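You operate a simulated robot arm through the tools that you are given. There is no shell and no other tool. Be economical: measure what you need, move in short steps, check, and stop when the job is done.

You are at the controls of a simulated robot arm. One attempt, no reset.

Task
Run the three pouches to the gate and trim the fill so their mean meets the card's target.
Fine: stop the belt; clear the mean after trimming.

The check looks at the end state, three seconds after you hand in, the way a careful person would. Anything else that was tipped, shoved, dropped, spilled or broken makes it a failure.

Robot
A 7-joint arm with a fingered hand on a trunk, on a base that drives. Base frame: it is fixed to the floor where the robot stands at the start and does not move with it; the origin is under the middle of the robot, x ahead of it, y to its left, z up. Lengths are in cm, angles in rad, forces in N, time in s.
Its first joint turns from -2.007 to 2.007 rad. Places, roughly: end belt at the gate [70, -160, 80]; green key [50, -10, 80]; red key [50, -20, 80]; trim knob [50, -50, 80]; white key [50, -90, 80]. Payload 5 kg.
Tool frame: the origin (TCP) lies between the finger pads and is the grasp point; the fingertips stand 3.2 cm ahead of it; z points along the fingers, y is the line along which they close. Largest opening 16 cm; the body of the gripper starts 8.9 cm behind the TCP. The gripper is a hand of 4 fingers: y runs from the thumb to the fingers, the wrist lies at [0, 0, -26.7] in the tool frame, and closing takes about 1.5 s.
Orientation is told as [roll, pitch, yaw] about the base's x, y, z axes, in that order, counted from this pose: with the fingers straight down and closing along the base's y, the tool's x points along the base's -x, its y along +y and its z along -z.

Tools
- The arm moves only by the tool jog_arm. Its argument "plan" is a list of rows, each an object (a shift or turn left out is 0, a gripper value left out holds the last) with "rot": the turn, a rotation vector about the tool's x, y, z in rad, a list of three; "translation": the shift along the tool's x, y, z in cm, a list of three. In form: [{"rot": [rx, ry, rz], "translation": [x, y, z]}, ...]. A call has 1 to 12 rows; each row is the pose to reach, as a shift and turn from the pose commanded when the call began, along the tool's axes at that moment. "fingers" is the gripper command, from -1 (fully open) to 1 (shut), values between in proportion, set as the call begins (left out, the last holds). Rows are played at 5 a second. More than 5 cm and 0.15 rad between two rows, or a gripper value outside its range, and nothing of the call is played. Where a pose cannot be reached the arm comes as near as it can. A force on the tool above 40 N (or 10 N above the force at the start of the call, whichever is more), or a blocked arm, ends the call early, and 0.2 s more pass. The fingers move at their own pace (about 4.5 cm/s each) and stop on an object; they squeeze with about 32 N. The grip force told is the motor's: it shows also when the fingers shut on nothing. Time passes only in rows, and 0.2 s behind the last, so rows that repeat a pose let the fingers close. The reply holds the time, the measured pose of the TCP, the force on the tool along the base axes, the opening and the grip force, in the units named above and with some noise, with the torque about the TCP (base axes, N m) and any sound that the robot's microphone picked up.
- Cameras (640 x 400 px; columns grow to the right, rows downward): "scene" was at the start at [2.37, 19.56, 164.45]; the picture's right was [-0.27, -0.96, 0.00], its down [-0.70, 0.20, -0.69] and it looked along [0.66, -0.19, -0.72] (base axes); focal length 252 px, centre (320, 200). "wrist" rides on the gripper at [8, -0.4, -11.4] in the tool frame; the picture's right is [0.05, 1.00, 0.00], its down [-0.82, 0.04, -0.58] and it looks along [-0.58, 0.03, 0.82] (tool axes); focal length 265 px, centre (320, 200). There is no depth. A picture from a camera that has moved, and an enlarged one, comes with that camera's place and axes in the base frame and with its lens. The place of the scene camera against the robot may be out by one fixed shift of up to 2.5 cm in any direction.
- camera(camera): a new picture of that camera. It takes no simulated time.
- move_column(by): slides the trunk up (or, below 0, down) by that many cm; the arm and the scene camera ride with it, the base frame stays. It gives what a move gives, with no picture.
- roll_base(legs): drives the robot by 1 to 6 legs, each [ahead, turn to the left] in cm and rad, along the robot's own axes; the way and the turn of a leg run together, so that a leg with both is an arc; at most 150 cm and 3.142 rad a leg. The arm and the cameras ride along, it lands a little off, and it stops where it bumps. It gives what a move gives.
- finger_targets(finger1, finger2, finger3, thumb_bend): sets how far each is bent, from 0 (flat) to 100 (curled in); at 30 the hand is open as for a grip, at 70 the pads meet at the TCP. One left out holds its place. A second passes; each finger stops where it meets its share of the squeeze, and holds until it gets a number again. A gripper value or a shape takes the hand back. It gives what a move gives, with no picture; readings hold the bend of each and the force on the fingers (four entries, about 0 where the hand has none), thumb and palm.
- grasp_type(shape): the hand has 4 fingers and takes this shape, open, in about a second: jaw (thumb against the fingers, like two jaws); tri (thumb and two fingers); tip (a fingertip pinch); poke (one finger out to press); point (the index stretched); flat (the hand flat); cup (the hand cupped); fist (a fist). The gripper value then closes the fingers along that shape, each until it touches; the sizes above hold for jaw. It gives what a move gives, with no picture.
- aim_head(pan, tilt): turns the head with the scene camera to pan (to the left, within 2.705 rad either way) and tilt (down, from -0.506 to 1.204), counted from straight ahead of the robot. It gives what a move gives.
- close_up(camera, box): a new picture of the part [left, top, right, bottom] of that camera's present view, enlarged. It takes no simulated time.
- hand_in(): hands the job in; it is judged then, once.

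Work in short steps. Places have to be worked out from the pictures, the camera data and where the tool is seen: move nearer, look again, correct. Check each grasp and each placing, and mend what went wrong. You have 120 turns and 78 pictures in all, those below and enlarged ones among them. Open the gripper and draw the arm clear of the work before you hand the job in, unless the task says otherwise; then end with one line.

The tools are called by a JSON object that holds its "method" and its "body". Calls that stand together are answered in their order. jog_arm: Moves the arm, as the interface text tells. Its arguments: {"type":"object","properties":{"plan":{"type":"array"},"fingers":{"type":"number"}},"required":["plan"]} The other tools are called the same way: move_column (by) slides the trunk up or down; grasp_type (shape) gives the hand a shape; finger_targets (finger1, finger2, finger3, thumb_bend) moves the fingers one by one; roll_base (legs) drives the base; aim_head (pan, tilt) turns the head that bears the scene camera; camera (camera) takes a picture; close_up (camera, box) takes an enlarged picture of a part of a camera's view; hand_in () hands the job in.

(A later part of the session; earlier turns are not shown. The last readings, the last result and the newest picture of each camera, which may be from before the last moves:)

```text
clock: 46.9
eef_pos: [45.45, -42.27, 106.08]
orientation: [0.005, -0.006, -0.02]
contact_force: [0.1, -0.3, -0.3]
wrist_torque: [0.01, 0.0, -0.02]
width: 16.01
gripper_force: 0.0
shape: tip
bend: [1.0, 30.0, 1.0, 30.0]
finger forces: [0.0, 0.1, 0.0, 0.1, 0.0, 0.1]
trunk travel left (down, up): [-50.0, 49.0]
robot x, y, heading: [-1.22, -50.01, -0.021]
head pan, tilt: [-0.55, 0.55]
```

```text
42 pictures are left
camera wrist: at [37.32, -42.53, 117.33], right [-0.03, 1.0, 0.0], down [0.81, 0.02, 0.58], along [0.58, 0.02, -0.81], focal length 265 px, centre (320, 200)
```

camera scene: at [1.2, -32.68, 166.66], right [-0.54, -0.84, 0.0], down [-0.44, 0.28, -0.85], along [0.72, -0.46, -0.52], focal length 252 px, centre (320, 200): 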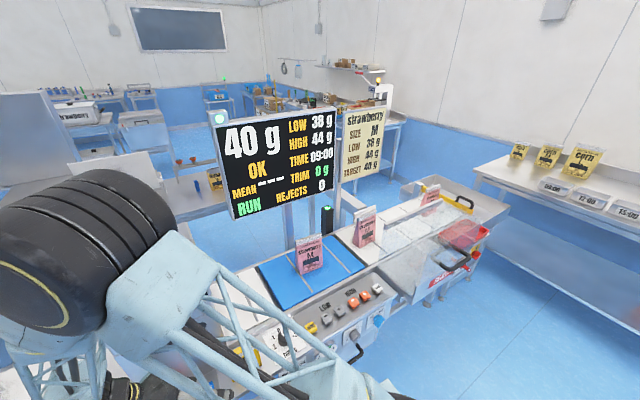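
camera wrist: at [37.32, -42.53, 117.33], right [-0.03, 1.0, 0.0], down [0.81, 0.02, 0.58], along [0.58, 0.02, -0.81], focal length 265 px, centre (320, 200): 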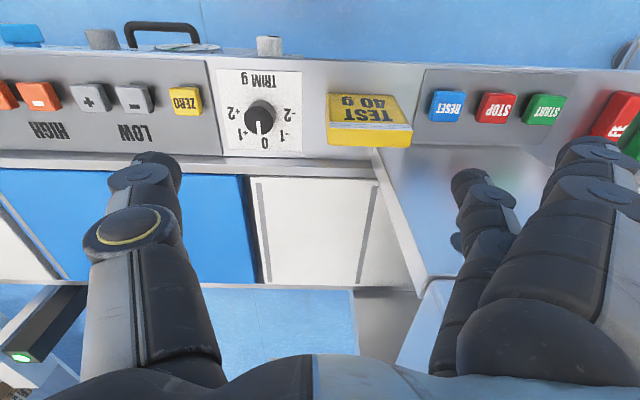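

The tip shape splays the other fingers out towards the TEST block. I'll instead pinch with finger2 and the thumb and curl the rest, then go above the knob at about (49.7, -50.4) with yaw -0.39.

{"method": "finger_targets", "body": {"finger1": 100, "finger2": 52, "finger3": 100, "thumb_bend": 52}}

{"method": "jog_arm", "body": {"plan": [{"translation": [-1.1, -2, 2], "rot": [0, 0, 0.094]}, {"translation": [-2.2, -4, 4], "rot": [0, 0, 0.188]}, {"translation": [-3.3, -6, 6], "rot": [0, 0, 0.281]}, {"translation": [-4.4, -8, 8], "rot": [0, 0, 0.375]}, {"translation": [-4.4, -8, 11], "rot": [0, 0, 0.375]}, {"translation": [-4.4, -8, 14], "rot": [0, 0, 0.375]}]}}

{"method": "camera", "body": {"camera": "wrist"}}

{"method": "camera", "body": {"camera": "scene"}}

```text
clock: 47.9
eef_pos: [45.46, -42.35, 106.06]
orientation: [0.003, -0.006, -0.02]
contact_force: [0.6, 0.6, 0.9]
wrist_torque: [-0.01, -0.02, -0.02]
width: 6.05
gripper_force: 0.0
shape: fingers
bend: [100.0, 52.0, 100.0, 52.0]
finger forces: [0.1, 0.0, 0.0, 0.0, 0.1, 0.0]
trunk travel left (down, up): [-50.0, 49.0]
robot x, y, heading: [-1.35, -49.66, -0.015]
head pan, tilt: [-0.55, 0.55]
```

```text
clock: 49.3
eef_pos: [50.02, -50.06, 92.05]
orientation: [0.006, -0.002, -0.397]
contact_force: [-0.8, -0.2, 0.0]
wrist_torque: [-0.02, -0.06, -0.02]
width: 6.05
gripper_force: 0.0
shape: fingers
bend: [100.0, 52.0, 100.0, 52.0]
finger forces: [0.0, 0.0, 0.0, 0.0, 0.0, 0.0]
trunk travel left (down, up): [-50.0, 49.0]
robot x, y, heading: [-1.19, -49.78, -0.016]
head pan, tilt: [-0.55, 0.55]
```

```text
41 pictures are left
camera wrist: at [42.44, -47.47, 103.37], right [0.34, 0.94, 0.01], down [0.77, -0.28, 0.58], along [0.55, -0.19, -0.81], focal length 265 px, centre (320, 200)
```

wrist: 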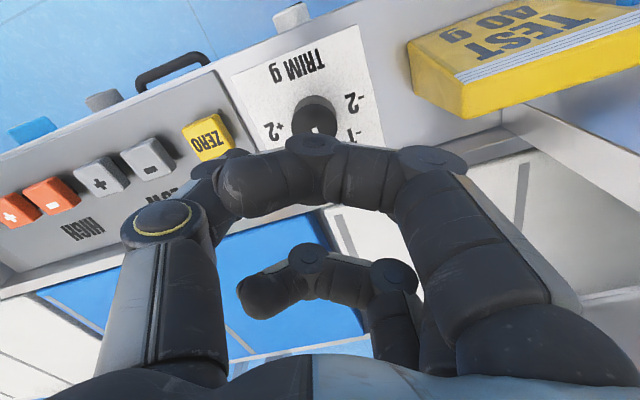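

```text
40 pictures are left
camera scene: at [1.24, -32.69, 166.66], right [-0.54, -0.84, 0.0], down [-0.44, 0.28, -0.85], along [0.72, -0.46, -0.52], focal length 252 px, centre (320, 200)
```

scene: 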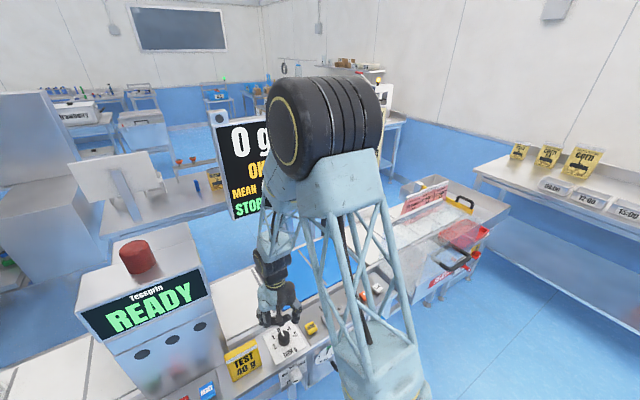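

The knob is at about (49.55, -50.1). I'll correct by half a centimetre and descend so that the fingertips straddle it.

{"method": "jog_arm", "body": {"plan": [{"translation": [0.4, -0.17, 2]}, {"translation": [0.4, -0.17, 4]}, {"translation": [0.4, -0.17, 6]}, {"translation": [0.4, -0.17, 7.5]}, {"translation": [0.4, -0.17, 8.5]}, {"translation": [0.4, -0.17, 9.2]}]}}

{"method": "camera", "body": {"camera": "wrist"}}

{"method": "close_up", "body": {"camera": "scene", "box": [220, 250, 380, 370]}}

```text
clock: 50.7
eef_pos: [49.53, -50.21, 83.01]
orientation: [0.007, -0.003, -0.398]
contact_force: [-0.6, 0.1, -0.2]
wrist_torque: [-0.03, 0.0, -0.02]
width: 6.07
gripper_force: 0.1
shape: fingers
bend: [100.0, 52.0, 100.0, 52.0]
finger forces: [0.1, 0.0, 0.1, 0.0, 0.0, 0.0]
trunk travel left (down, up): [-50.0, 49.0]
robot x, y, heading: [-1.11, -49.94, -0.019]
head pan, tilt: [-0.55, 0.55]
```

```text
39 pictures are left
camera wrist: at [41.86, -47.54, 94.34], right [0.34, 0.94, 0.01], down [0.77, -0.28, 0.58], along [0.55, -0.19, -0.81], focal length 265 px, centre (320, 200)
```

wrist: 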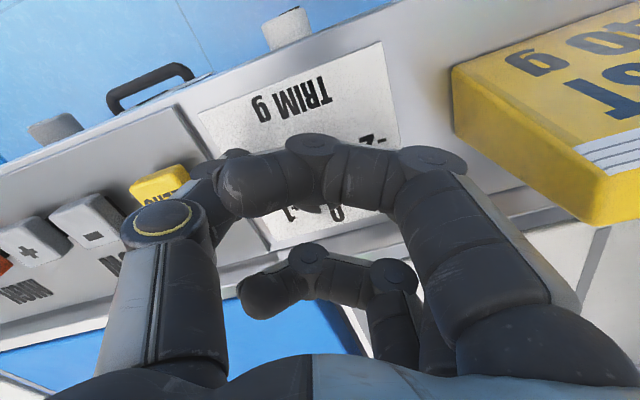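

```text
3.33 times, centred on (300, 310) of scene
camera zoom: at [1.21, -32.71, 166.66], right [-0.54, -0.84, 0.0], down [-0.44, 0.28, -0.85], along [0.72, -0.46, -0.52], focal length 842 px, centre (387, -167)
```

zoom: 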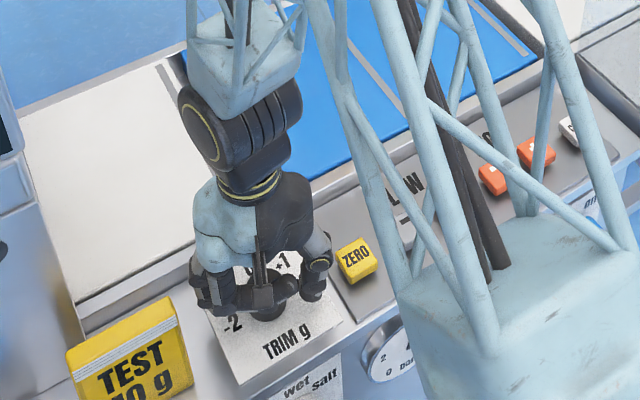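

The hand is centred over the knob. I'll descend a little more, watching the force.

{"method": "jog_arm", "body": {"plan": [{"translation": [0, 0, 0.4]}, {"translation": [0, 0, 0.8]}, {"translation": [0, 0, 1.2]}, {"translation": [0, 0, 1.6]}]}}

{"method": "finger_targets", "body": {"finger2": 85, "thumb_bend": 85}}

{"method": "close_up", "body": {"camera": "scene", "box": [240, 290, 340, 365]}}

```text
clock: 51.7
eef_pos: [49.56, -50.37, 81.5]
orientation: [0.005, -0.005, -0.394]
contact_force: [-0.3, -0.3, 1.2]
wrist_torque: [-0.07, 0.02, 0.0]
width: 6.05
gripper_force: 0.7
shape: fingers
bend: [100.0, 52.0, 100.0, 52.0]
finger forces: [0.1, 0.0, 0.0, 0.1, 1.4, 0.1]
trunk travel left (down, up): [-50.0, 49.0]
robot x, y, heading: [-1.77, -49.68, -0.018]
head pan, tilt: [-0.55, 0.55]
```

```text
clock: 52.7
eef_pos: [49.4, -50.43, 81.46]
orientation: [0.005, -0.003, -0.397]
contact_force: [-11.0, -16.1, -17.1]
wrist_torque: [-0.1, 0.2, -0.2]
width: 5.3
gripper_force: 18.9
shape: fingers
bend: [100.0, 62.0, 100.0, 64.0]
finger forces: [0.1, 8.4, 0.1, 0.0, 29.2, 0.0]
trunk travel left (down, up): [-50.0, 49.0]
robot x, y, heading: [-1.34, -49.79, -0.016]
head pan, tilt: [-0.55, 0.55]
```

```text
5.33 times, centred on (290, 328) of scene
camera zoom: at [1.2, -32.86, 166.66], right [-0.54, -0.84, 0.0], down [-0.44, 0.28, -0.85], along [0.72, -0.46, -0.52], focal length 1346 px, centre (480, -480)
```

zoom: 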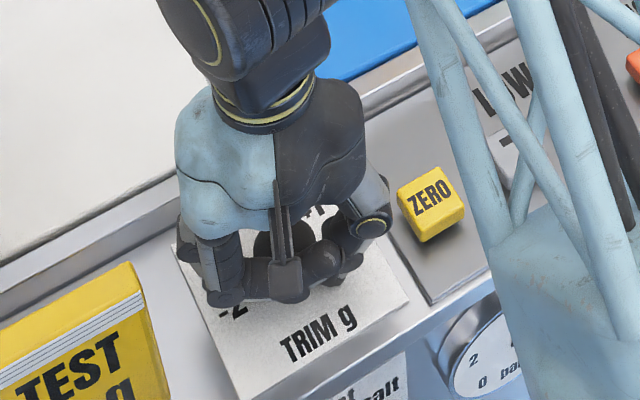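

Contact on both sides, with the thumb pressing harder than the finger. I'll ease the hand slightly towards the thumb side and up to balance, then begin the turn.

{"method": "jog_arm", "body": {"plan": [{"translation": [0, -0.2, -0.2]}, {"translation": [0, -0.4, -0.3]}]}}

{"method": "jog_arm", "body": {"plan": [{"rot": [0, 0, -0.1]}, {"rot": [0, 0, -0.2]}, {"rot": [0, 0, -0.3]}, {"rot": [0, 0, -0.4]}]}}

{"method": "camera", "body": {"camera": "wrist"}}

{"method": "close_up", "body": {"camera": "scene", "box": [200, 90, 440, 365]}}

```text
clock: 53.3
eef_pos: [49.28, -50.62, 81.85]
orientation: [0.006, -0.002, -0.396]
contact_force: [-15.0, -5.4, -24.0]
wrist_torque: [0.0, 0.39, -0.11]
width: 5.25
gripper_force: 17.1
shape: fingers
bend: [100.0, 60.0, 100.0, 65.0]
finger forces: [0.0, 11.2, 0.0, 0.1, 23.1, 0.0]
trunk travel left (down, up): [-50.0, 49.0]
robot x, y, heading: [-1.29, -50.09, -0.018]
head pan, tilt: [-0.55, 0.55]
```

```text
clock: 54.3
eef_pos: [49.41, -50.72, 81.77]
orientation: [0.005, -0.005, 0.006]
contact_force: [-10.8, -23.1, -15.9]
wrist_torque: [-0.39, 0.3, -0.2]
width: 5.29
gripper_force: 19.7
shape: fingers
bend: [100.0, 61.0, 100.0, 65.0]
finger forces: [0.0, 7.8, 0.0, 0.0, 31.8, 0.0]
trunk travel left (down, up): [-50.0, 49.0]
robot x, y, heading: [-1.56, -49.65, -0.021]
head pan, tilt: [-0.55, 0.55]
```

```text
36 pictures are left
camera wrist: at [41.21, -51.32, 93.08], right [-0.06, 1.0, 0.0], down [0.81, 0.04, 0.58], along [0.58, 0.04, -0.81], focal length 265 px, centre (320, 200)
```

wrist: 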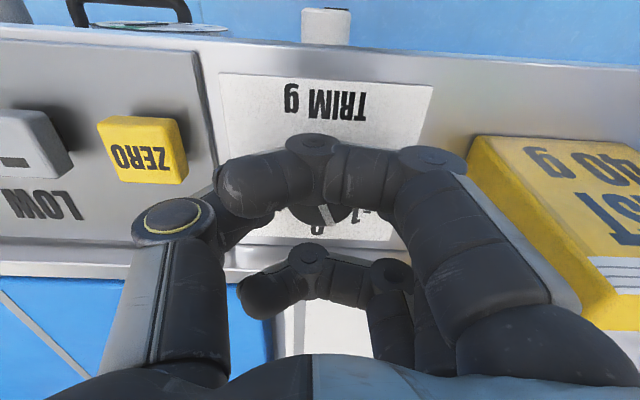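

```text
1.45 times, centred on (320, 228) of scene
camera zoom: at [1.23, -32.91, 166.69], right [-0.54, -0.84, 0.0], down [-0.44, 0.28, -0.85], along [0.72, -0.46, -0.52], focal length 367 px, centre (320, 160)
```

zoom: 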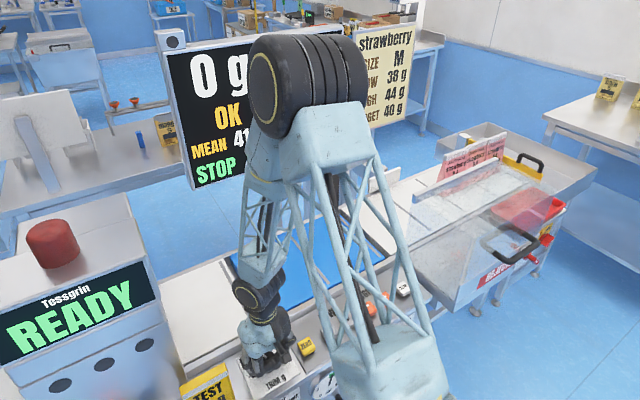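

The pointer is partly visible between the fingers; I'll zoom in on it.

{"method": "close_up", "body": {"camera": "wrist", "box": [250, 150, 430, 262]}}

```text
3.56 times, centred on (340, 206) of wrist
camera zoom: at [41.21, -51.32, 93.08], right [-0.06, 1.0, 0.0], down [0.81, 0.04, 0.58], along [0.58, 0.04, -0.81], focal length 944 px, centre (249, 179)
```

zoom: 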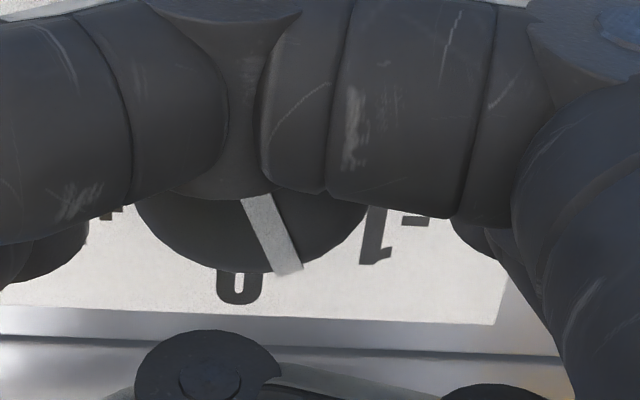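

The knob turns with the hand; the pointer is halfway towards -1. I'll continue the turn by 0.39.

{"method": "jog_arm", "body": {"plan": [{"rot": [0, 0, -0.1]}, {"rot": [0, 0, -0.2]}, {"rot": [0, 0, -0.3]}, {"rot": [0, 0, -0.39]}, {"rot": [0, 0, -0.39]}]}}

{"method": "close_up", "body": {"camera": "wrist", "box": [250, 150, 430, 262]}}

{"method": "close_up", "body": {"camera": "scene", "box": [200, 90, 440, 240]}}

```text
clock: 55.5
eef_pos: [49.49, -50.94, 81.71]
orientation: [0.001, -0.007, 0.396]
contact_force: [-7.6, -36.8, -7.4]
wrist_torque: [-0.81, 0.24, -0.37]
width: 5.32
gripper_force: 24.1
shape: fingers
bend: [100.0, 63.0, 100.0, 64.0]
finger forces: [0.0, 7.5, 0.0, 0.0, 40.5, 0.0]
trunk travel left (down, up): [-50.0, 49.0]
robot x, y, heading: [-1.37, -49.48, -0.02]
head pan, tilt: [-0.55, 0.55]
```

```text
3.56 times, centred on (340, 206) of wrist
camera zoom: at [42.05, -54.37, 93.09], right [-0.43, 0.9, 0.0], down [0.73, 0.35, 0.58], along [0.53, 0.25, -0.81], focal length 944 px, centre (249, 179)
```

zoom: 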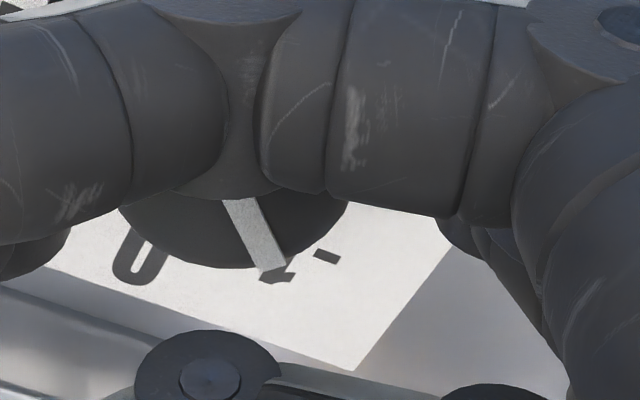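

```text
2.67 times, centred on (320, 165) of scene
camera zoom: at [1.2, -33.05, 166.69], right [-0.54, -0.84, 0.0], down [-0.44, 0.28, -0.85], along [0.72, -0.46, -0.52], focal length 673 px, centre (320, 293)
```

zoom: 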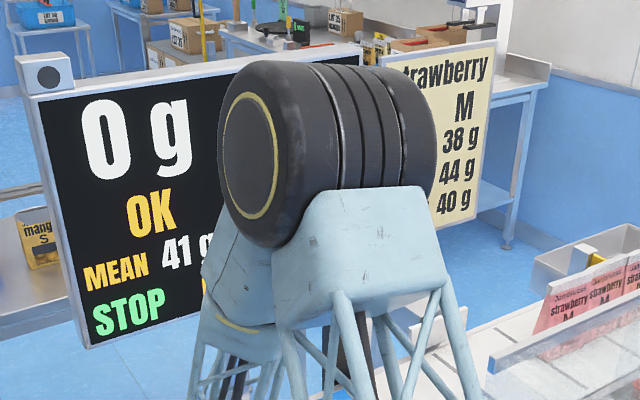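

The pointer is at -1. I'll release gently, lift, and read the TRIM value.

{"method": "finger_targets", "body": {"finger2": 50, "thumb_bend": 50}}

{"method": "jog_arm", "body": {"plan": [{"translation": [0, 0, -1.5]}, {"translation": [0, 0, -4]}, {"translation": [0, 0, -8]}, {"translation": [0, 0, -12]}, {"translation": [0, 0, -16]}, {"translation": [0, 0, -20]}]}}

{"method": "aim_head", "body": {"pan": 0.0, "tilt": 0.6}}

{"method": "camera", "body": {"camera": "scene"}}

{"method": "camera", "body": {"camera": "wrist"}}

```text
clock: 56.5
eef_pos: [49.41, -50.74, 81.77]
orientation: [0.002, -0.009, 0.396]
contact_force: [-0.6, 0.3, -1.0]
wrist_torque: [0.0, 0.0, 0.01]
width: 6.16
gripper_force: 0.0
shape: fingers
bend: [100.0, 50.0, 100.0, 50.0]
finger forces: [0.0, 0.1, 0.0, 0.0, 0.1, 0.0]
trunk travel left (down, up): [-50.0, 49.0]
robot x, y, heading: [-1.4, -49.45, -0.012]
head pan, tilt: [-0.55, 0.55]
```

```text
clock: 57.9
eef_pos: [49.34, -50.45, 101.57]
orientation: [0.0, -0.006, 0.398]
contact_force: [-0.8, 0.5, -0.3]
wrist_torque: [0.01, -0.01, 0.07]
width: 6.23
gripper_force: 0.1
shape: fingers
bend: [100.0, 50.0, 100.0, 50.0]
finger forces: [0.0, 0.0, 0.1, 0.1, 0.0, 0.0]
trunk travel left (down, up): [-50.0, 49.0]
robot x, y, heading: [-1.42, -50.03, -0.016]
head pan, tilt: [-0.55, 0.55]
```

```text
clock: 58.9
eef_pos: [49.4, -50.64, 101.7]
orientation: [-0.001, -0.007, 0.395]
contact_force: [-0.3, -0.3, 1.3]
wrist_torque: [0.0, 0.01, 0.01]
width: 6.21
gripper_force: 0.0
shape: fingers
bend: [100.0, 50.0, 100.0, 50.0]
finger forces: [0.0, 0.1, 0.0, 0.0, 0.0, 0.0]
trunk travel left (down, up): [-50.0, 49.0]
robot x, y, heading: [-1.73, -49.79, -0.021]
head pan, tilt: [0.0, 0.6]
```

```text
31 pictures are left
camera scene: at [2.46, -28.09, 166.21], right [-0.02, -1.0, 0.0], down [-0.56, 0.01, -0.83], along [0.82, -0.02, -0.56], focal length 252 px, centre (320, 200)
```

scene: 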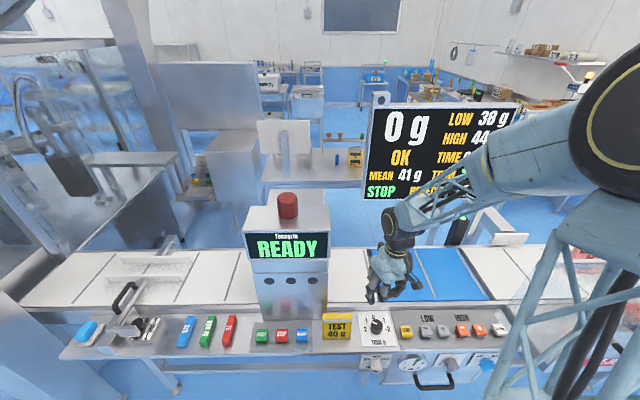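

```text
30 pictures are left
camera wrist: at [41.97, -54.06, 112.99], right [-0.43, 0.9, 0.0], down [0.73, 0.35, 0.58], along [0.53, 0.25, -0.81], focal length 265 px, centre (320, 200)
```

wrist: 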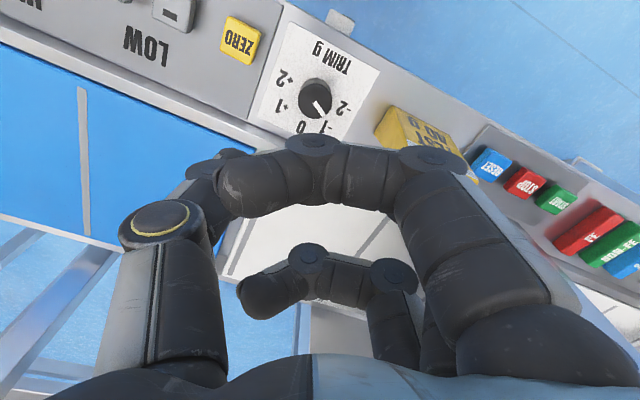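

The pointer rests on -1. Next is CLEAR, which sits beside the reject box, so I'll swing the yaw around (thumb away from the box) and approach from the +y side, then look.

{"method": "finger_targets", "body": {"finger1": 40, "finger2": 100, "finger3": 100, "thumb_bend": 20}}

{"method": "jog_arm", "body": {"plan": [{"translation": [1.35, -3.2, -2], "rot": [0, 0, -0.12]}, {"translation": [2.7, -6.4, -4], "rot": [0, 0, -0.24]}, {"translation": [4.05, -9.7, -6], "rot": [0, 0, -0.36]}, {"translation": [5.4, -12.9, -6], "rot": [0, 0, -0.48]}, {"translation": [6.75, -16.1, -6], "rot": [0, 0, -0.6]}, {"translation": [8.1, -19.4, -6], "rot": [0, 0, -0.72]}, {"translation": [9.45, -22.6, -6], "rot": [0, 0, -0.84]}, {"translation": [10.8, -25.8, -6], "rot": [0, 0, -0.96]}, {"translation": [10.8, -25.8, -6], "rot": [0, 0, -1.08]}, {"translation": [10.8, -25.8, -6], "rot": [0, 0, -1.17]}]}}

{"method": "camera", "body": {"camera": "wrist"}}

{"method": "camera", "body": {"camera": "scene"}}

```text
clock: 59.9
eef_pos: [49.36, -50.67, 101.66]
orientation: [0.0, -0.008, 0.395]
contact_force: [0.1, 1.2, -0.3]
wrist_torque: [0.0, -0.02, 0.03]
width: 16.15
gripper_force: 0.0
shape: fingers
bend: [40.0, 100.0, 100.0, 20.0]
finger forces: [0.1, 0.1, 0.0, 0.1, 0.0, 0.0]
trunk travel left (down, up): [-50.0, 49.0]
robot x, y, heading: [-1.06, -49.56, -0.02]
head pan, tilt: [0.0, 0.6]
```

```text
clock: 62.1
eef_pos: [49.04, -79.02, 107.79]
orientation: [-0.009, -0.003, 1.567]
contact_force: [-1.9, -0.3, 0.2]
wrist_torque: [0.0, -0.14, -0.01]
width: 16.21
gripper_force: 0.0
shape: fingers
bend: [40.0, 100.0, 100.0, 20.0]
finger forces: [0.1, 0.0, 0.0, 0.0, 0.0, 0.1]
trunk travel left (down, up): [-50.0, 49.0]
robot x, y, heading: [-1.34, -49.98, -0.023]
head pan, tilt: [0.0, 0.6]
```

```text
29 pictures are left
camera wrist: at [49.26, -87.14, 119.05], right [-1.0, -0.05, -0.01], down [-0.04, 0.81, 0.58], along [-0.02, 0.58, -0.81], focal length 265 px, centre (320, 200)
```

wrist: 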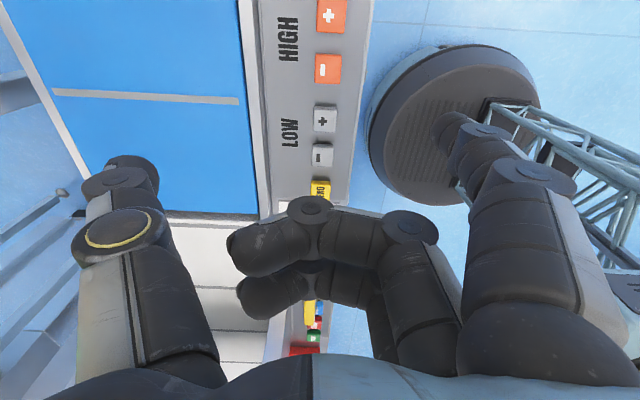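

```text
28 pictures are left
camera scene: at [2.09, -28.33, 166.26], right [-0.02, -1.0, 0.0], down [-0.56, 0.01, -0.83], along [0.83, -0.01, -0.56], focal length 252 px, centre (320, 200)
```

scene: 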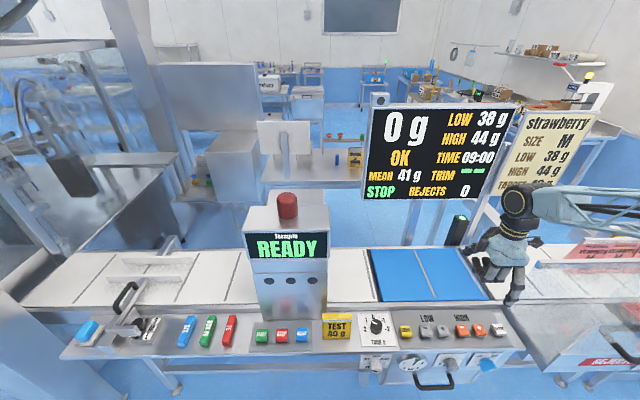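

TRIM looks different now; I'll zoom in on the monitor, the CLEAR key and the box.

{"method": "close_up", "body": {"camera": "scene", "box": [355, 95, 525, 205]}}

{"method": "close_up", "body": {"camera": "scene", "box": [340, 230, 640, 400]}}

```text
3.64 times, centred on (440, 150) of scene
camera zoom: at [2.09, -28.33, 166.26], right [-0.02, -1.0, 0.0], down [-0.56, 0.01, -0.83], along [0.83, -0.01, -0.56], focal length 918 px, centre (-116, 382)
```

zoom: 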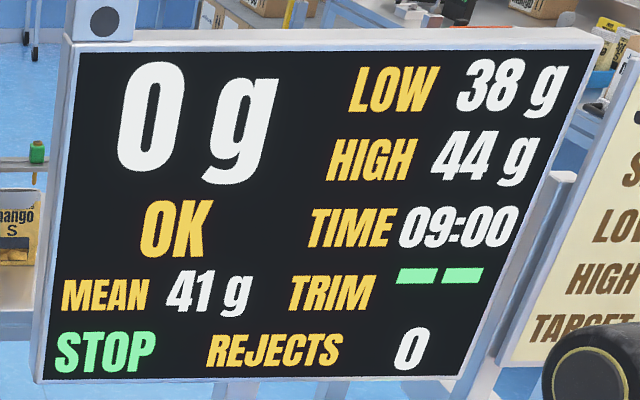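

```text
2.13 times, centred on (490, 315) of scene
camera zoom: at [2.09, -28.33, 166.26], right [-0.02, -1.0, 0.0], down [-0.56, 0.01, -0.83], along [0.83, -0.01, -0.56], focal length 539 px, centre (-43, -45)
```

zoom: 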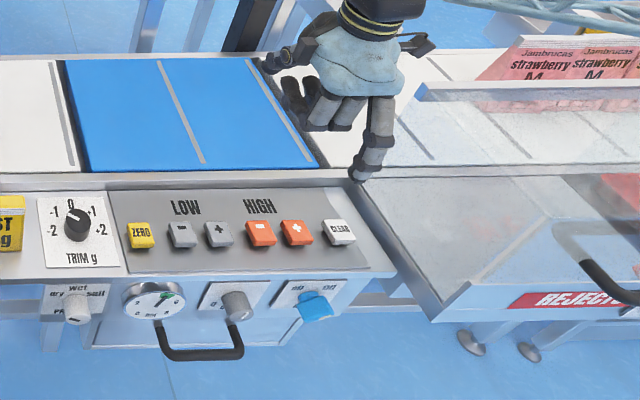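

TRIM shows "--", so the knob sits between marks. I'll zoom in on the pointer.

{"method": "close_up", "body": {"camera": "scene", "box": [352, 300, 412, 360]}}

```text
6.67 times, centred on (382, 330) of scene
camera zoom: at [2.09, -28.33, 166.26], right [-0.02, -1.0, 0.0], down [-0.56, 0.01, -0.83], along [0.83, -0.01, -0.56], focal length 1683 px, centre (-93, -667)
```

zoom: 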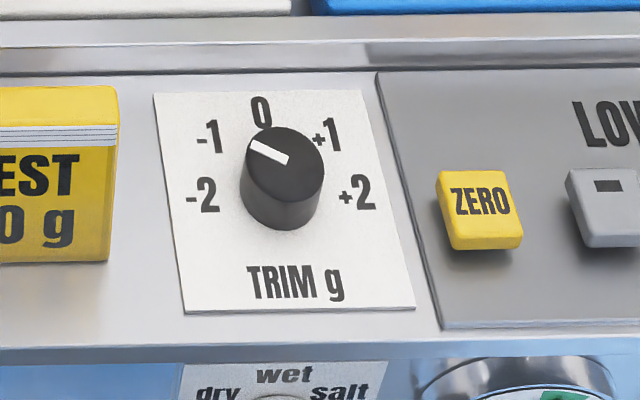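

The pointer is about 0.25–0.3 rad past -1, so I'll return to the knob and turn it back a little. First I set the fingers and move above it at yaw +0.3.

{"method": "jog_arm", "body": {"plan": [{"translation": [-3, 0, 0], "rot": [0, 0, 0.127]}, {"translation": [-6, 0, 0], "rot": [0, 0, 0.254]}, {"translation": [-9, -0.1, 0], "rot": [0, 0, 0.38]}, {"translation": [-12, -0.2, 0], "rot": [0, 0, 0.507]}, {"translation": [-15, -0.3, 0], "rot": [0, 0, 0.634]}, {"translation": [-18, -0.4, 0], "rot": [0, 0, 0.76]}, {"translation": [-21, -0.5, 2], "rot": [0, 0, 0.887]}, {"translation": [-24, -0.6, 5], "rot": [0, 0, 1.014]}, {"translation": [-26.5, -0.66, 8], "rot": [0, 0, 1.14]}, {"translation": [-28.2, -0.66, 11], "rot": [0, 0, 1.267]}]}}

{"method": "finger_targets", "body": {"finger1": 100, "finger2": 50, "finger3": 100, "thumb_bend": 50}}

{"method": "camera", "body": {"camera": "wrist"}}

```text
clock: 64.3
eef_pos: [50.14, -49.67, 96.63]
orientation: [0.0, -0.006, 0.295]
contact_force: [0.7, 1.0, -0.2]
wrist_torque: [-0.11, 0.07, 0.01]
width: 16.2
gripper_force: 0.1
shape: fingers
bend: [40.0, 100.0, 100.0, 20.0]
finger forces: [0.0, 0.1, 0.0, 0.0, 0.0, 0.0]
trunk travel left (down, up): [-50.0, 49.0]
robot x, y, heading: [-1.5, -49.94, -0.022]
head pan, tilt: [0.0, 0.6]
```

```text
clock: 65.3
eef_pos: [49.99, -50.03, 96.95]
orientation: [0.003, -0.006, 0.299]
contact_force: [0.3, -0.6, 0.0]
wrist_torque: [0.02, 0.01, 0.02]
width: 6.25
gripper_force: 0.0
shape: fingers
bend: [100.0, 50.0, 100.0, 50.0]
finger forces: [0.1, 0.0, 0.0, 0.1, 0.1, 0.0]
trunk travel left (down, up): [-50.0, 49.0]
robot x, y, heading: [-1.4, -49.7, -0.016]
head pan, tilt: [0.0, 0.6]
```

```text
24 pictures are left
camera wrist: at [42.37, -52.77, 108.09], right [-0.34, 0.94, 0.0], down [0.76, 0.28, 0.58], along [0.55, 0.2, -0.81], focal length 265 px, centre (320, 200)
```

wrist: 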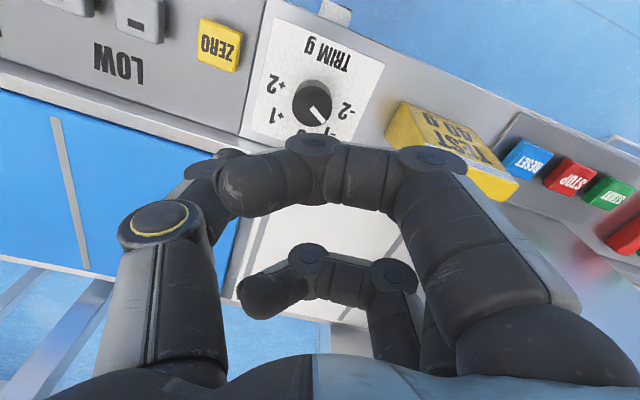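

The knob centre is at about (49.9, -50.9). I'll descend onto it.

{"method": "jog_arm", "body": {"plan": [{"translation": [0.36, -0.83, 3]}, {"translation": [0.36, -0.83, 6.5]}, {"translation": [0.36, -0.83, 10]}, {"translation": [0.36, -0.83, 12.5]}, {"translation": [0.36, -0.83, 14]}, {"translation": [0.36, -0.83, 14.8]}]}}

{"method": "finger_targets", "body": {"finger2": 63, "thumb_bend": 63}}

{"method": "close_up", "body": {"camera": "wrist", "box": [250, 150, 430, 262]}}

{"method": "close_up", "body": {"camera": "scene", "box": [355, 95, 525, 205]}}

```text
clock: 66.7
eef_pos: [50.22, -51.26, 82.01]
orientation: [0.002, -0.007, 0.299]
contact_force: [0.0, 0.0, 0.0]
wrist_torque: [0.01, 0.02, 0.03]
width: 6.22
gripper_force: 0.1
shape: fingers
bend: [100.0, 50.0, 100.0, 50.0]
finger forces: [0.1, 0.0, 0.0, 0.0, 0.1, 0.1]
trunk travel left (down, up): [-50.0, 49.0]
robot x, y, heading: [-1.07, -49.98, -0.021]
head pan, tilt: [0.0, 0.6]
```

```text
clock: 67.7
eef_pos: [50.2, -51.24, 81.86]
orientation: [0.002, -0.008, 0.298]
contact_force: [-1.1, 5.2, -1.8]
wrist_torque: [0.1, 0.02, 0.04]
width: 5.39
gripper_force: 3.9
shape: fingers
bend: [100.0, 58.0, 100.0, 62.0]
finger forces: [0.0, 5.6, 0.1, 0.0, 1.1, 0.0]
trunk travel left (down, up): [-50.0, 49.0]
robot x, y, heading: [-1.56, -49.57, -0.019]
head pan, tilt: [0.0, 0.6]
```

```text
3.56 times, centred on (340, 206) of wrist
camera zoom: at [42.5, -54.03, 93.28], right [-0.34, 0.94, 0.0], down [0.76, 0.28, 0.58], along [0.55, 0.2, -0.81], focal length 944 px, centre (249, 179)
```

zoom: 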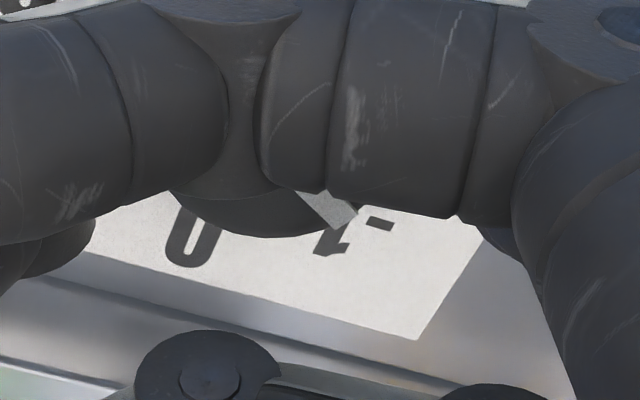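

```text
3.64 times, centred on (440, 150) of scene
camera zoom: at [2.47, -28.05, 166.2], right [-0.02, -1.0, 0.0], down [-0.56, 0.01, -0.83], along [0.82, -0.02, -0.56], focal length 918 px, centre (-116, 382)
```

zoom: 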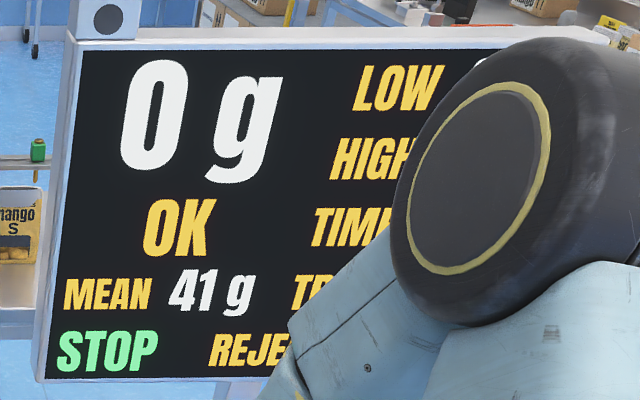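

Light contact on both sides. I'll firm the grip and turn back by 0.26 rad.

{"method": "finger_targets", "body": {"finger2": 70, "thumb_bend": 70}}

{"method": "jog_arm", "body": {"plan": [{"rot": [0, 0, 0.07]}, {"rot": [0, 0, 0.14]}, {"rot": [0, 0, 0.2]}, {"rot": [0, 0, 0.26]}, {"rot": [0, 0, 0.26]}]}}

{"method": "close_up", "body": {"camera": "wrist", "box": [250, 150, 430, 262]}}

```text
clock: 68.7
eef_pos: [50.15, -51.36, 81.91]
orientation: [0.001, -0.005, 0.296]
contact_force: [0.0, -2.4, -6.3]
wrist_torque: [0.07, 0.01, 0.05]
width: 5.25
gripper_force: 9.5
shape: fingers
bend: [100.0, 58.0, 100.0, 66.0]
finger forces: [0.0, 8.7, 0.1, 0.1, 10.8, 0.0]
trunk travel left (down, up): [-50.0, 49.0]
robot x, y, heading: [-1.38, -50.08, -0.018]
head pan, tilt: [0.0, 0.6]
```

```text
clock: 69.9
eef_pos: [50.06, -51.33, 82.01]
orientation: [0.003, -0.004, 0.039]
contact_force: [-5.5, 2.8, -5.3]
wrist_torque: [0.16, 0.1, 0.04]
width: 5.29
gripper_force: 10.0
shape: fingers
bend: [100.0, 58.0, 100.0, 66.0]
finger forces: [0.0, 11.1, 0.0, 0.0, 8.2, 0.0]
trunk travel left (down, up): [-50.0, 49.0]
robot x, y, heading: [-1.35, -49.68, -0.019]
head pan, tilt: [0.0, 0.6]
```

```text
3.56 times, centred on (340, 206) of wrist
camera zoom: at [41.97, -52.08, 93.28], right [-0.09, 1.0, 0.0], down [0.81, 0.07, 0.58], along [0.58, 0.05, -0.81], focal length 944 px, centre (249, 179)
```

zoom: 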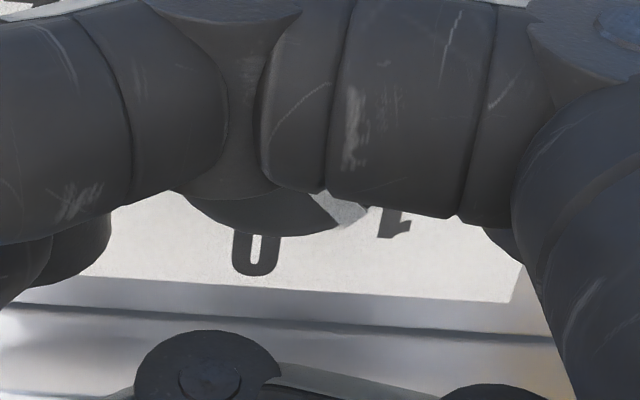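

It turned back with the hand. I'll release, lift and inspect both the dial and the readout.

{"method": "finger_targets", "body": {"finger2": 50, "thumb_bend": 50}}

{"method": "jog_arm", "body": {"plan": [{"translation": [0, 0, -1.5]}, {"translation": [0, 0, -4]}, {"translation": [0, 0, -8]}, {"translation": [0, 0, -12]}, {"translation": [0, 0, -16]}, {"translation": [0, -4, -18]}, {"translation": [0, -8.5, -20]}, {"translation": [0, -13, -20]}, {"translation": [0, -17.5, -20]}]}}

{"method": "close_up", "body": {"camera": "scene", "box": [352, 300, 412, 360]}}

{"method": "close_up", "body": {"camera": "scene", "box": [355, 95, 525, 205]}}

```text
clock: 70.9
eef_pos: [49.97, -51.5, 81.94]
orientation: [0.004, -0.005, 0.039]
contact_force: [-0.5, 1.1, -0.8]
wrist_torque: [0.01, -0.03, -0.04]
width: 6.16
gripper_force: 0.1
shape: fingers
bend: [100.0, 50.0, 100.0, 50.0]
finger forces: [0.0, 0.1, 0.0, 0.0, 0.0, 0.1]
trunk travel left (down, up): [-50.0, 49.0]
robot x, y, heading: [-1.29, -49.46, -0.017]
head pan, tilt: [0.0, 0.6]
```

```text
clock: 72.9
eef_pos: [50.59, -68.58, 101.83]
orientation: [0.002, -0.005, 0.039]
contact_force: [-0.7, 0.4, -0.1]
wrist_torque: [0.0, -0.01, 0.01]
width: 6.2
gripper_force: 0.0
shape: fingers
bend: [100.0, 50.0, 100.0, 50.0]
finger forces: [0.1, 0.0, 0.0, 0.1, 0.1, 0.0]
trunk travel left (down, up): [-50.0, 49.0]
robot x, y, heading: [-1.22, -49.92, -0.023]
head pan, tilt: [0.0, 0.6]
```

```text
6.67 times, centred on (382, 330) of scene
camera zoom: at [2.5, -28.2, 166.22], right [-0.02, -1.0, 0.0], down [-0.57, 0.01, -0.82], along [0.82, -0.02, -0.57], focal length 1683 px, centre (-93, -667)
```

zoom: 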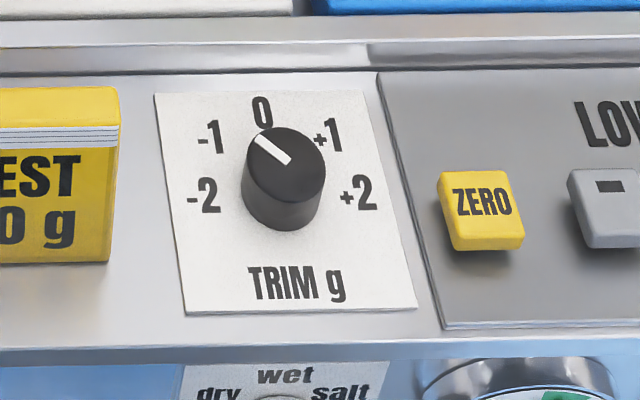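

```text
3.64 times, centred on (440, 150) of scene
camera zoom: at [2.5, -28.2, 166.22], right [-0.02, -1.0, 0.0], down [-0.57, 0.01, -0.82], along [0.82, -0.02, -0.57], focal length 918 px, centre (-116, 382)
```

zoom: 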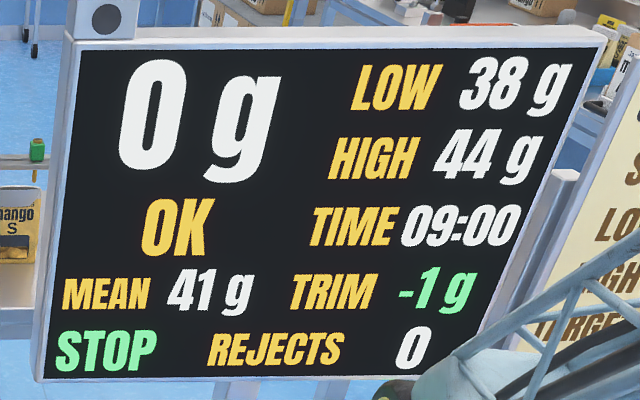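

TRIM now reads -1 g. Next is CLEAR: I'll reshape the hand, swing the yaw to 90°, and move above the key.

{"method": "finger_targets", "body": {"finger1": 40, "finger2": 100, "finger3": 100, "thumb_bend": 20}}

{"method": "jog_arm", "body": {"plan": [{"translation": [-0.1, -1.8, 0], "rot": [0, 0, -0.139]}, {"translation": [-0.2, -3.6, 0], "rot": [0, 0, -0.278]}, {"translation": [-0.3, -5.4, 0], "rot": [0, 0, -0.417]}, {"translation": [-0.5, -7.2, 0], "rot": [0, 0, -0.556]}, {"translation": [-0.7, -9, 0], "rot": [0, 0, -0.695]}, {"translation": [-0.9, -10.8, 0], "rot": [0, 0, -0.834]}, {"translation": [-1.1, -12.6, 0], "rot": [0, 0, -0.973]}, {"translation": [-1.3, -14.4, 0], "rot": [0, 0, -1.112]}, {"translation": [-1.5, -16.2, 0], "rot": [0, 0, -1.251]}, {"translation": [-1.5, -18, 0], "rot": [0, 0, -1.39]}, {"translation": [-1.5, -19.7, 0], "rot": [0, 0, -1.53]}]}}

{"method": "jog_arm", "body": {"plan": [{"rot": [0.12, 0, 0]}, {"rot": [0.24, 0, 0]}, {"rot": [0.35, 0, 0]}, {"rot": [0.35, 0, 0]}]}}

{"method": "camera", "body": {"camera": "wrist"}}

{"method": "close_up", "body": {"camera": "scene", "box": [400, 200, 640, 380]}}

```text
clock: 73.9
eef_pos: [50.58, -68.53, 101.87]
orientation: [0.004, -0.004, 0.037]
contact_force: [-0.1, 0.1, 0.2]
wrist_torque: [-0.01, -0.02, 0.01]
width: 16.17
gripper_force: 0.2
shape: fingers
bend: [40.0, 100.0, 100.0, 20.0]
finger forces: [0.0, 0.0, 0.1, 0.0, 0.0, 0.1]
trunk travel left (down, up): [-50.0, 49.0]
robot x, y, heading: [-1.29, -49.76, -0.017]
head pan, tilt: [0.0, 0.6]
```

```text
clock: 76.3
eef_pos: [52.96, -88.72, 101.74]
orientation: [-0.005, -0.004, 1.568]
contact_force: [0.2, -1.3, -1.6]
wrist_torque: [0.03, 0.01, 0.02]
width: 16.19
gripper_force: 0.1
shape: fingers
bend: [40.0, 100.0, 100.0, 20.0]
finger forces: [0.0, 0.0, 0.0, 0.0, 0.0, 0.0]
trunk travel left (down, up): [-50.0, 49.0]
robot x, y, heading: [-1.44, -49.69, -0.017]
head pan, tilt: [0.0, 0.6]
```

```text
clock: 77.3
eef_pos: [52.89, -88.42, 101.95]
orientation: [-0.357, -0.002, 1.568]
contact_force: [-0.5, 0.0, -0.4]
wrist_torque: [0.0, -0.03, -0.01]
width: 16.21
gripper_force: 0.0
shape: fingers
bend: [40.0, 100.0, 100.0, 20.0]
finger forces: [0.1, 0.1, 0.1, 0.1, 0.0, 0.0]
trunk travel left (down, up): [-50.0, 49.0]
robot x, y, heading: [-1.47, -49.74, -0.018]
head pan, tilt: [0.0, 0.6]
```

```text
18 pictures are left
camera wrist: at [49.24, -96.57, 112.73], right [-0.94, -0.05, -0.35], down [-0.24, 0.81, 0.53], along [0.26, 0.58, -0.77], focal length 265 px, centre (320, 200)
```

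wrist: 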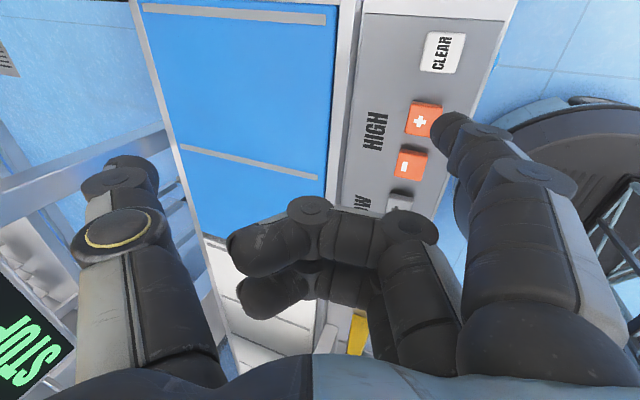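

```text
2.22 times, centred on (520, 290) of scene
camera zoom: at [2.44, -28.12, 166.21], right [-0.02, -1.0, 0.0], down [-0.56, 0.01, -0.83], along [0.82, -0.02, -0.56], focal length 561 px, centre (-124, 0)
```

zoom: 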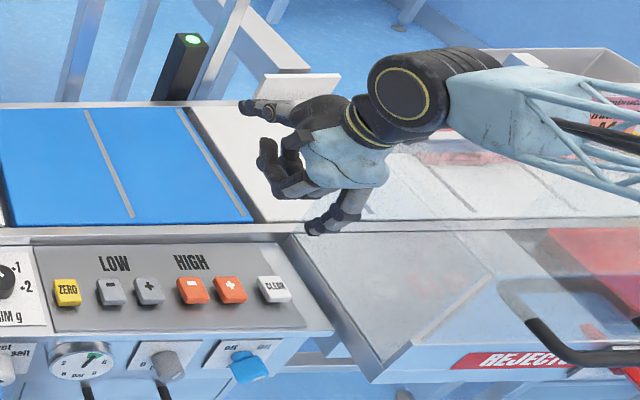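

The tip is at about (47.1, -92, 96.7) and CLEAR at about (48.2, -93.7, 80). I'll shift across and descend most of the way.

{"method": "jog_arm", "body": {"plan": [{"translation": [1.7, -1.04, 0.39]}, {"translation": [1.7, 0.37, 4.14]}, {"translation": [1.7, 1.78, 7.9]}, {"translation": [1.7, 2.83, 10.7]}]}}

{"method": "camera", "body": {"camera": "wrist"}}

{"method": "close_up", "body": {"camera": "scene", "box": [400, 220, 600, 370]}}

```text
clock: 78.3
eef_pos: [54.03, -90.13, 90.83]
orientation: [-0.355, -0.005, 1.567]
contact_force: [-0.9, 0.9, 0.7]
wrist_torque: [-0.01, -0.04, -0.02]
width: 16.19
gripper_force: 0.1
shape: fingers
bend: [40.0, 100.0, 100.0, 20.0]
finger forces: [0.0, 0.0, 0.1, 0.0, 0.0, 0.0]
trunk travel left (down, up): [-50.0, 49.0]
robot x, y, heading: [-1.41, -50.08, -0.016]
head pan, tilt: [0.0, 0.6]
```

```text
16 pictures are left
camera wrist: at [50.32, -98.2, 101.57], right [-0.94, -0.05, -0.35], down [-0.24, 0.81, 0.53], along [0.26, 0.58, -0.77], focal length 265 px, centre (320, 200)
```

wrist: 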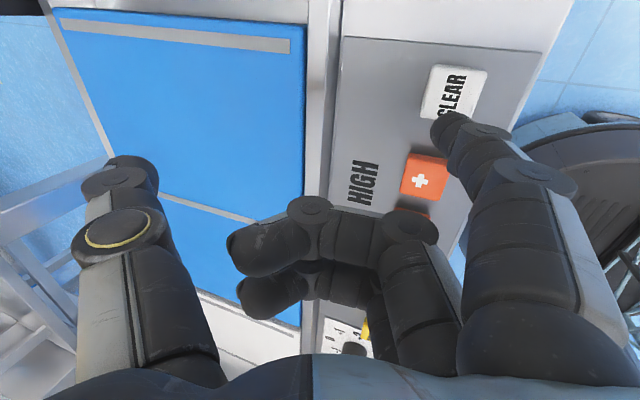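

```text
2.67 times, centred on (500, 295) of scene
camera zoom: at [2.49, -28.16, 166.22], right [-0.02, -1.0, 0.0], down [-0.57, 0.01, -0.82], along [0.82, -0.02, -0.57], focal length 673 px, centre (-160, -53)
```

zoom: 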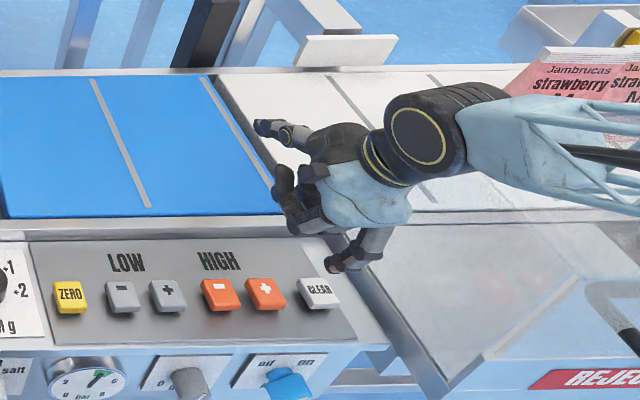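

Aligned over CLEAR (tip about 5.5 cm above it). I'll press down in fine steps.

{"method": "jog_arm", "body": {"plan": [{"translation": [0.3, 0.7, 1.88]}, {"translation": [0.3, 1.41, 3.75]}, {"translation": [0.3, 1.58, 4.22]}, {"translation": [0.3, 1.76, 4.69]}, {"translation": [0.3, 1.94, 5.16]}, {"translation": [0.3, 2.11, 5.63]}, {"translation": [0.3, 2.29, 6.1]}, {"translation": [0.3, 2.46, 6.57]}]}}

{"method": "close_up", "body": {"camera": "scene", "box": [355, 95, 525, 205]}}

```text
clock: 79.9
eef_pos: [54.08, -90.47, 85.16]
orientation: [-0.364, 0.004, 1.567]
contact_force: [-0.1, 0.6, 17.6]
wrist_torque: [-0.42, 0.88, -0.03]
width: 15.38
gripper_force: 5.9
shape: fingers
bend: [51.0, 100.0, 100.0, 20.0]
finger forces: [12.5, 0.1, 0.0, 0.0, 0.0, 0.1]
trunk travel left (down, up): [-50.0, 49.0]
robot x, y, heading: [-1.63, -49.57, -0.021]
head pan, tilt: [0.0, 0.6]
heard: click
stopped in row 7: the force on the tool passed its limit (the readings are from after the stop); the commanded pose is now the measured one
```

```text
3.64 times, centred on (440, 150) of scene
camera zoom: at [2.15, -27.78, 166.26], right [-0.02, -1.0, 0.0], down [-0.56, 0.01, -0.83], along [0.83, -0.02, -0.56], focal length 918 px, centre (-116, 382)
```

zoom: 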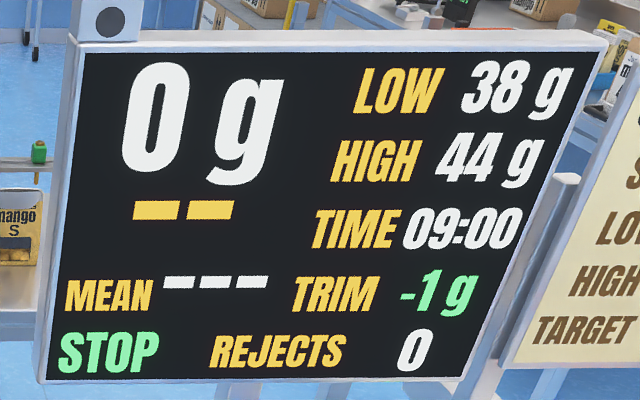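

The mean is cleared, the trim is -1 g and the belt is stopped. I'll lift straight up and withdraw towards the robot.

{"method": "jog_arm", "body": {"plan": [{"translation": [0, -1.0, -2.8]}, {"translation": [0, -2.4, -6.6]}, {"translation": [0, -3.9, -10.3]}, {"translation": [0, -5.3, -14]}, {"translation": [0, -6.7, -17.8]}, {"translation": [-3, -5, -19]}, {"translation": [-7, -3.5, -19.5]}, {"translation": [-11, -2, -20]}]}}

{"method": "jog_arm", "body": {"plan": [{"rot": [-0.12, 0, 0]}, {"rot": [-0.24, 0, 0]}, {"rot": [-0.35, 0, 0]}]}}

{"method": "grasp_type", "body": {"shape": "jaw"}}

{"method": "aim_head", "body": {"pan": -0.4, "tilt": 0.6}}

{"method": "camera", "body": {"camera": "scene"}}

```text
clock: 81.7
eef_pos: [48.56, -79.7, 104.25]
orientation: [-0.36, -0.001, 1.567]
contact_force: [-0.2, 0.9, -0.1]
wrist_torque: [0.0, -0.03, 0.01]
width: 16.2
gripper_force: 0.0
shape: fingers
bend: [40.0, 100.0, 100.0, 20.0]
finger forces: [0.1, 0.1, 0.0, 0.0, 0.0, 0.0]
trunk travel left (down, up): [-50.0, 49.0]
robot x, y, heading: [-1.16, -49.82, -0.021]
head pan, tilt: [0.0, 0.6]
```

```text
clock: 82.5
eef_pos: [48.91, -79.51, 104.04]
orientation: [-0.005, 0.001, 1.569]
contact_force: [-0.1, -0.2, -1.2]
wrist_torque: [-0.01, -0.02, 0.0]
width: 16.21
gripper_force: 0.1
shape: fingers
bend: [40.0, 100.0, 100.0, 20.0]
finger forces: [0.1, 0.0, 0.0, 0.1, 0.1, 0.0]
trunk travel left (down, up): [-50.0, 49.0]
robot x, y, heading: [-1.71, -49.8, -0.024]
head pan, tilt: [0.0, 0.6]
```

```text
clock: 83.4
eef_pos: [48.97, -79.58, 104.03]
orientation: [-0.009, 0.001, 1.566]
contact_force: [0.2, -0.1, 0.0]
wrist_torque: [0.01, 0.01, -0.02]
width: 15.99
gripper_force: 0.1
shape: jaw
bend: [30.0, 30.0, 30.0, 30.0]
finger forces: [0.0, 0.1, 0.0, 0.0, 0.1, 0.1]
trunk travel left (down, up): [-50.0, 49.0]
robot x, y, heading: [-1.31, -49.59, -0.018]
head pan, tilt: [0.0, 0.6]
```

```text
clock: 84.2
eef_pos: [48.95, -79.5, 104.05]
orientation: [-0.007, 0.002, 1.569]
contact_force: [-0.6, 0.8, 0.1]
wrist_torque: [0.01, 0.0, 0.0]
width: 16.0
gripper_force: 0.0
shape: jaw
bend: [30.0, 30.0, 30.0, 30.0]
finger forces: [0.1, 0.0, 0.0, 0.0, 0.1, 0.1]
trunk travel left (down, up): [-50.0, 49.0]
robot x, y, heading: [-1.27, -49.91, -0.017]
head pan, tilt: [-0.4, 0.6]
```

```text
13 pictures are left
camera scene: at [1.7, -31.53, 166.21], right [-0.41, -0.91, 0.0], down [-0.52, 0.23, -0.83], along [0.75, -0.34, -0.56], focal length 252 px, centre (320, 200)
```

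scene: 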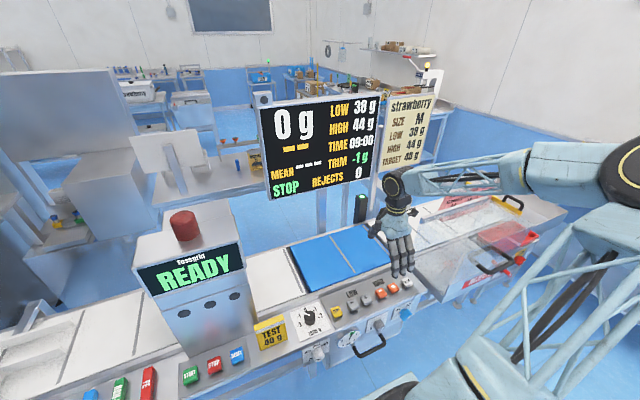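

All readouts are right. I'll raise the arm further clear and take one last look at the pouches.

{"method": "jog_arm", "body": {"plan": [{"translation": [0, 0, -4]}, {"translation": [-4, 0, -8]}, {"translation": [-8, 0, -12]}, {"translation": [-12, 0, -12]}]}}

{"method": "close_up", "body": {"camera": "scene", "box": [250, 80, 590, 330]}}

```text
refused: row 2 steps farther than a row can; nothing moved
```

```text
1.60 times, centred on (420, 205) of scene
camera zoom: at [1.7, -31.53, 166.21], right [-0.41, -0.91, 0.0], down [-0.52, 0.23, -0.83], along [0.75, -0.34, -0.56], focal length 404 px, centre (160, 192)
```

zoom: 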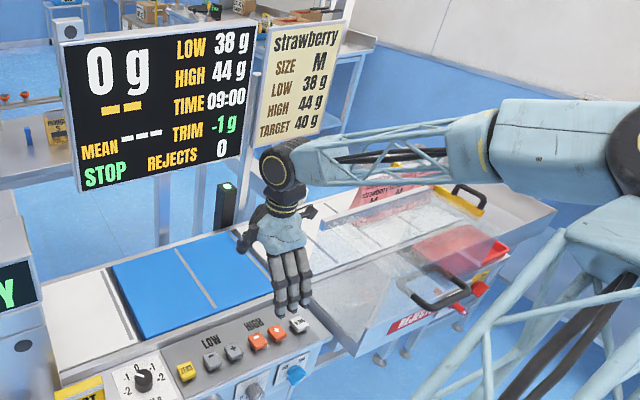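

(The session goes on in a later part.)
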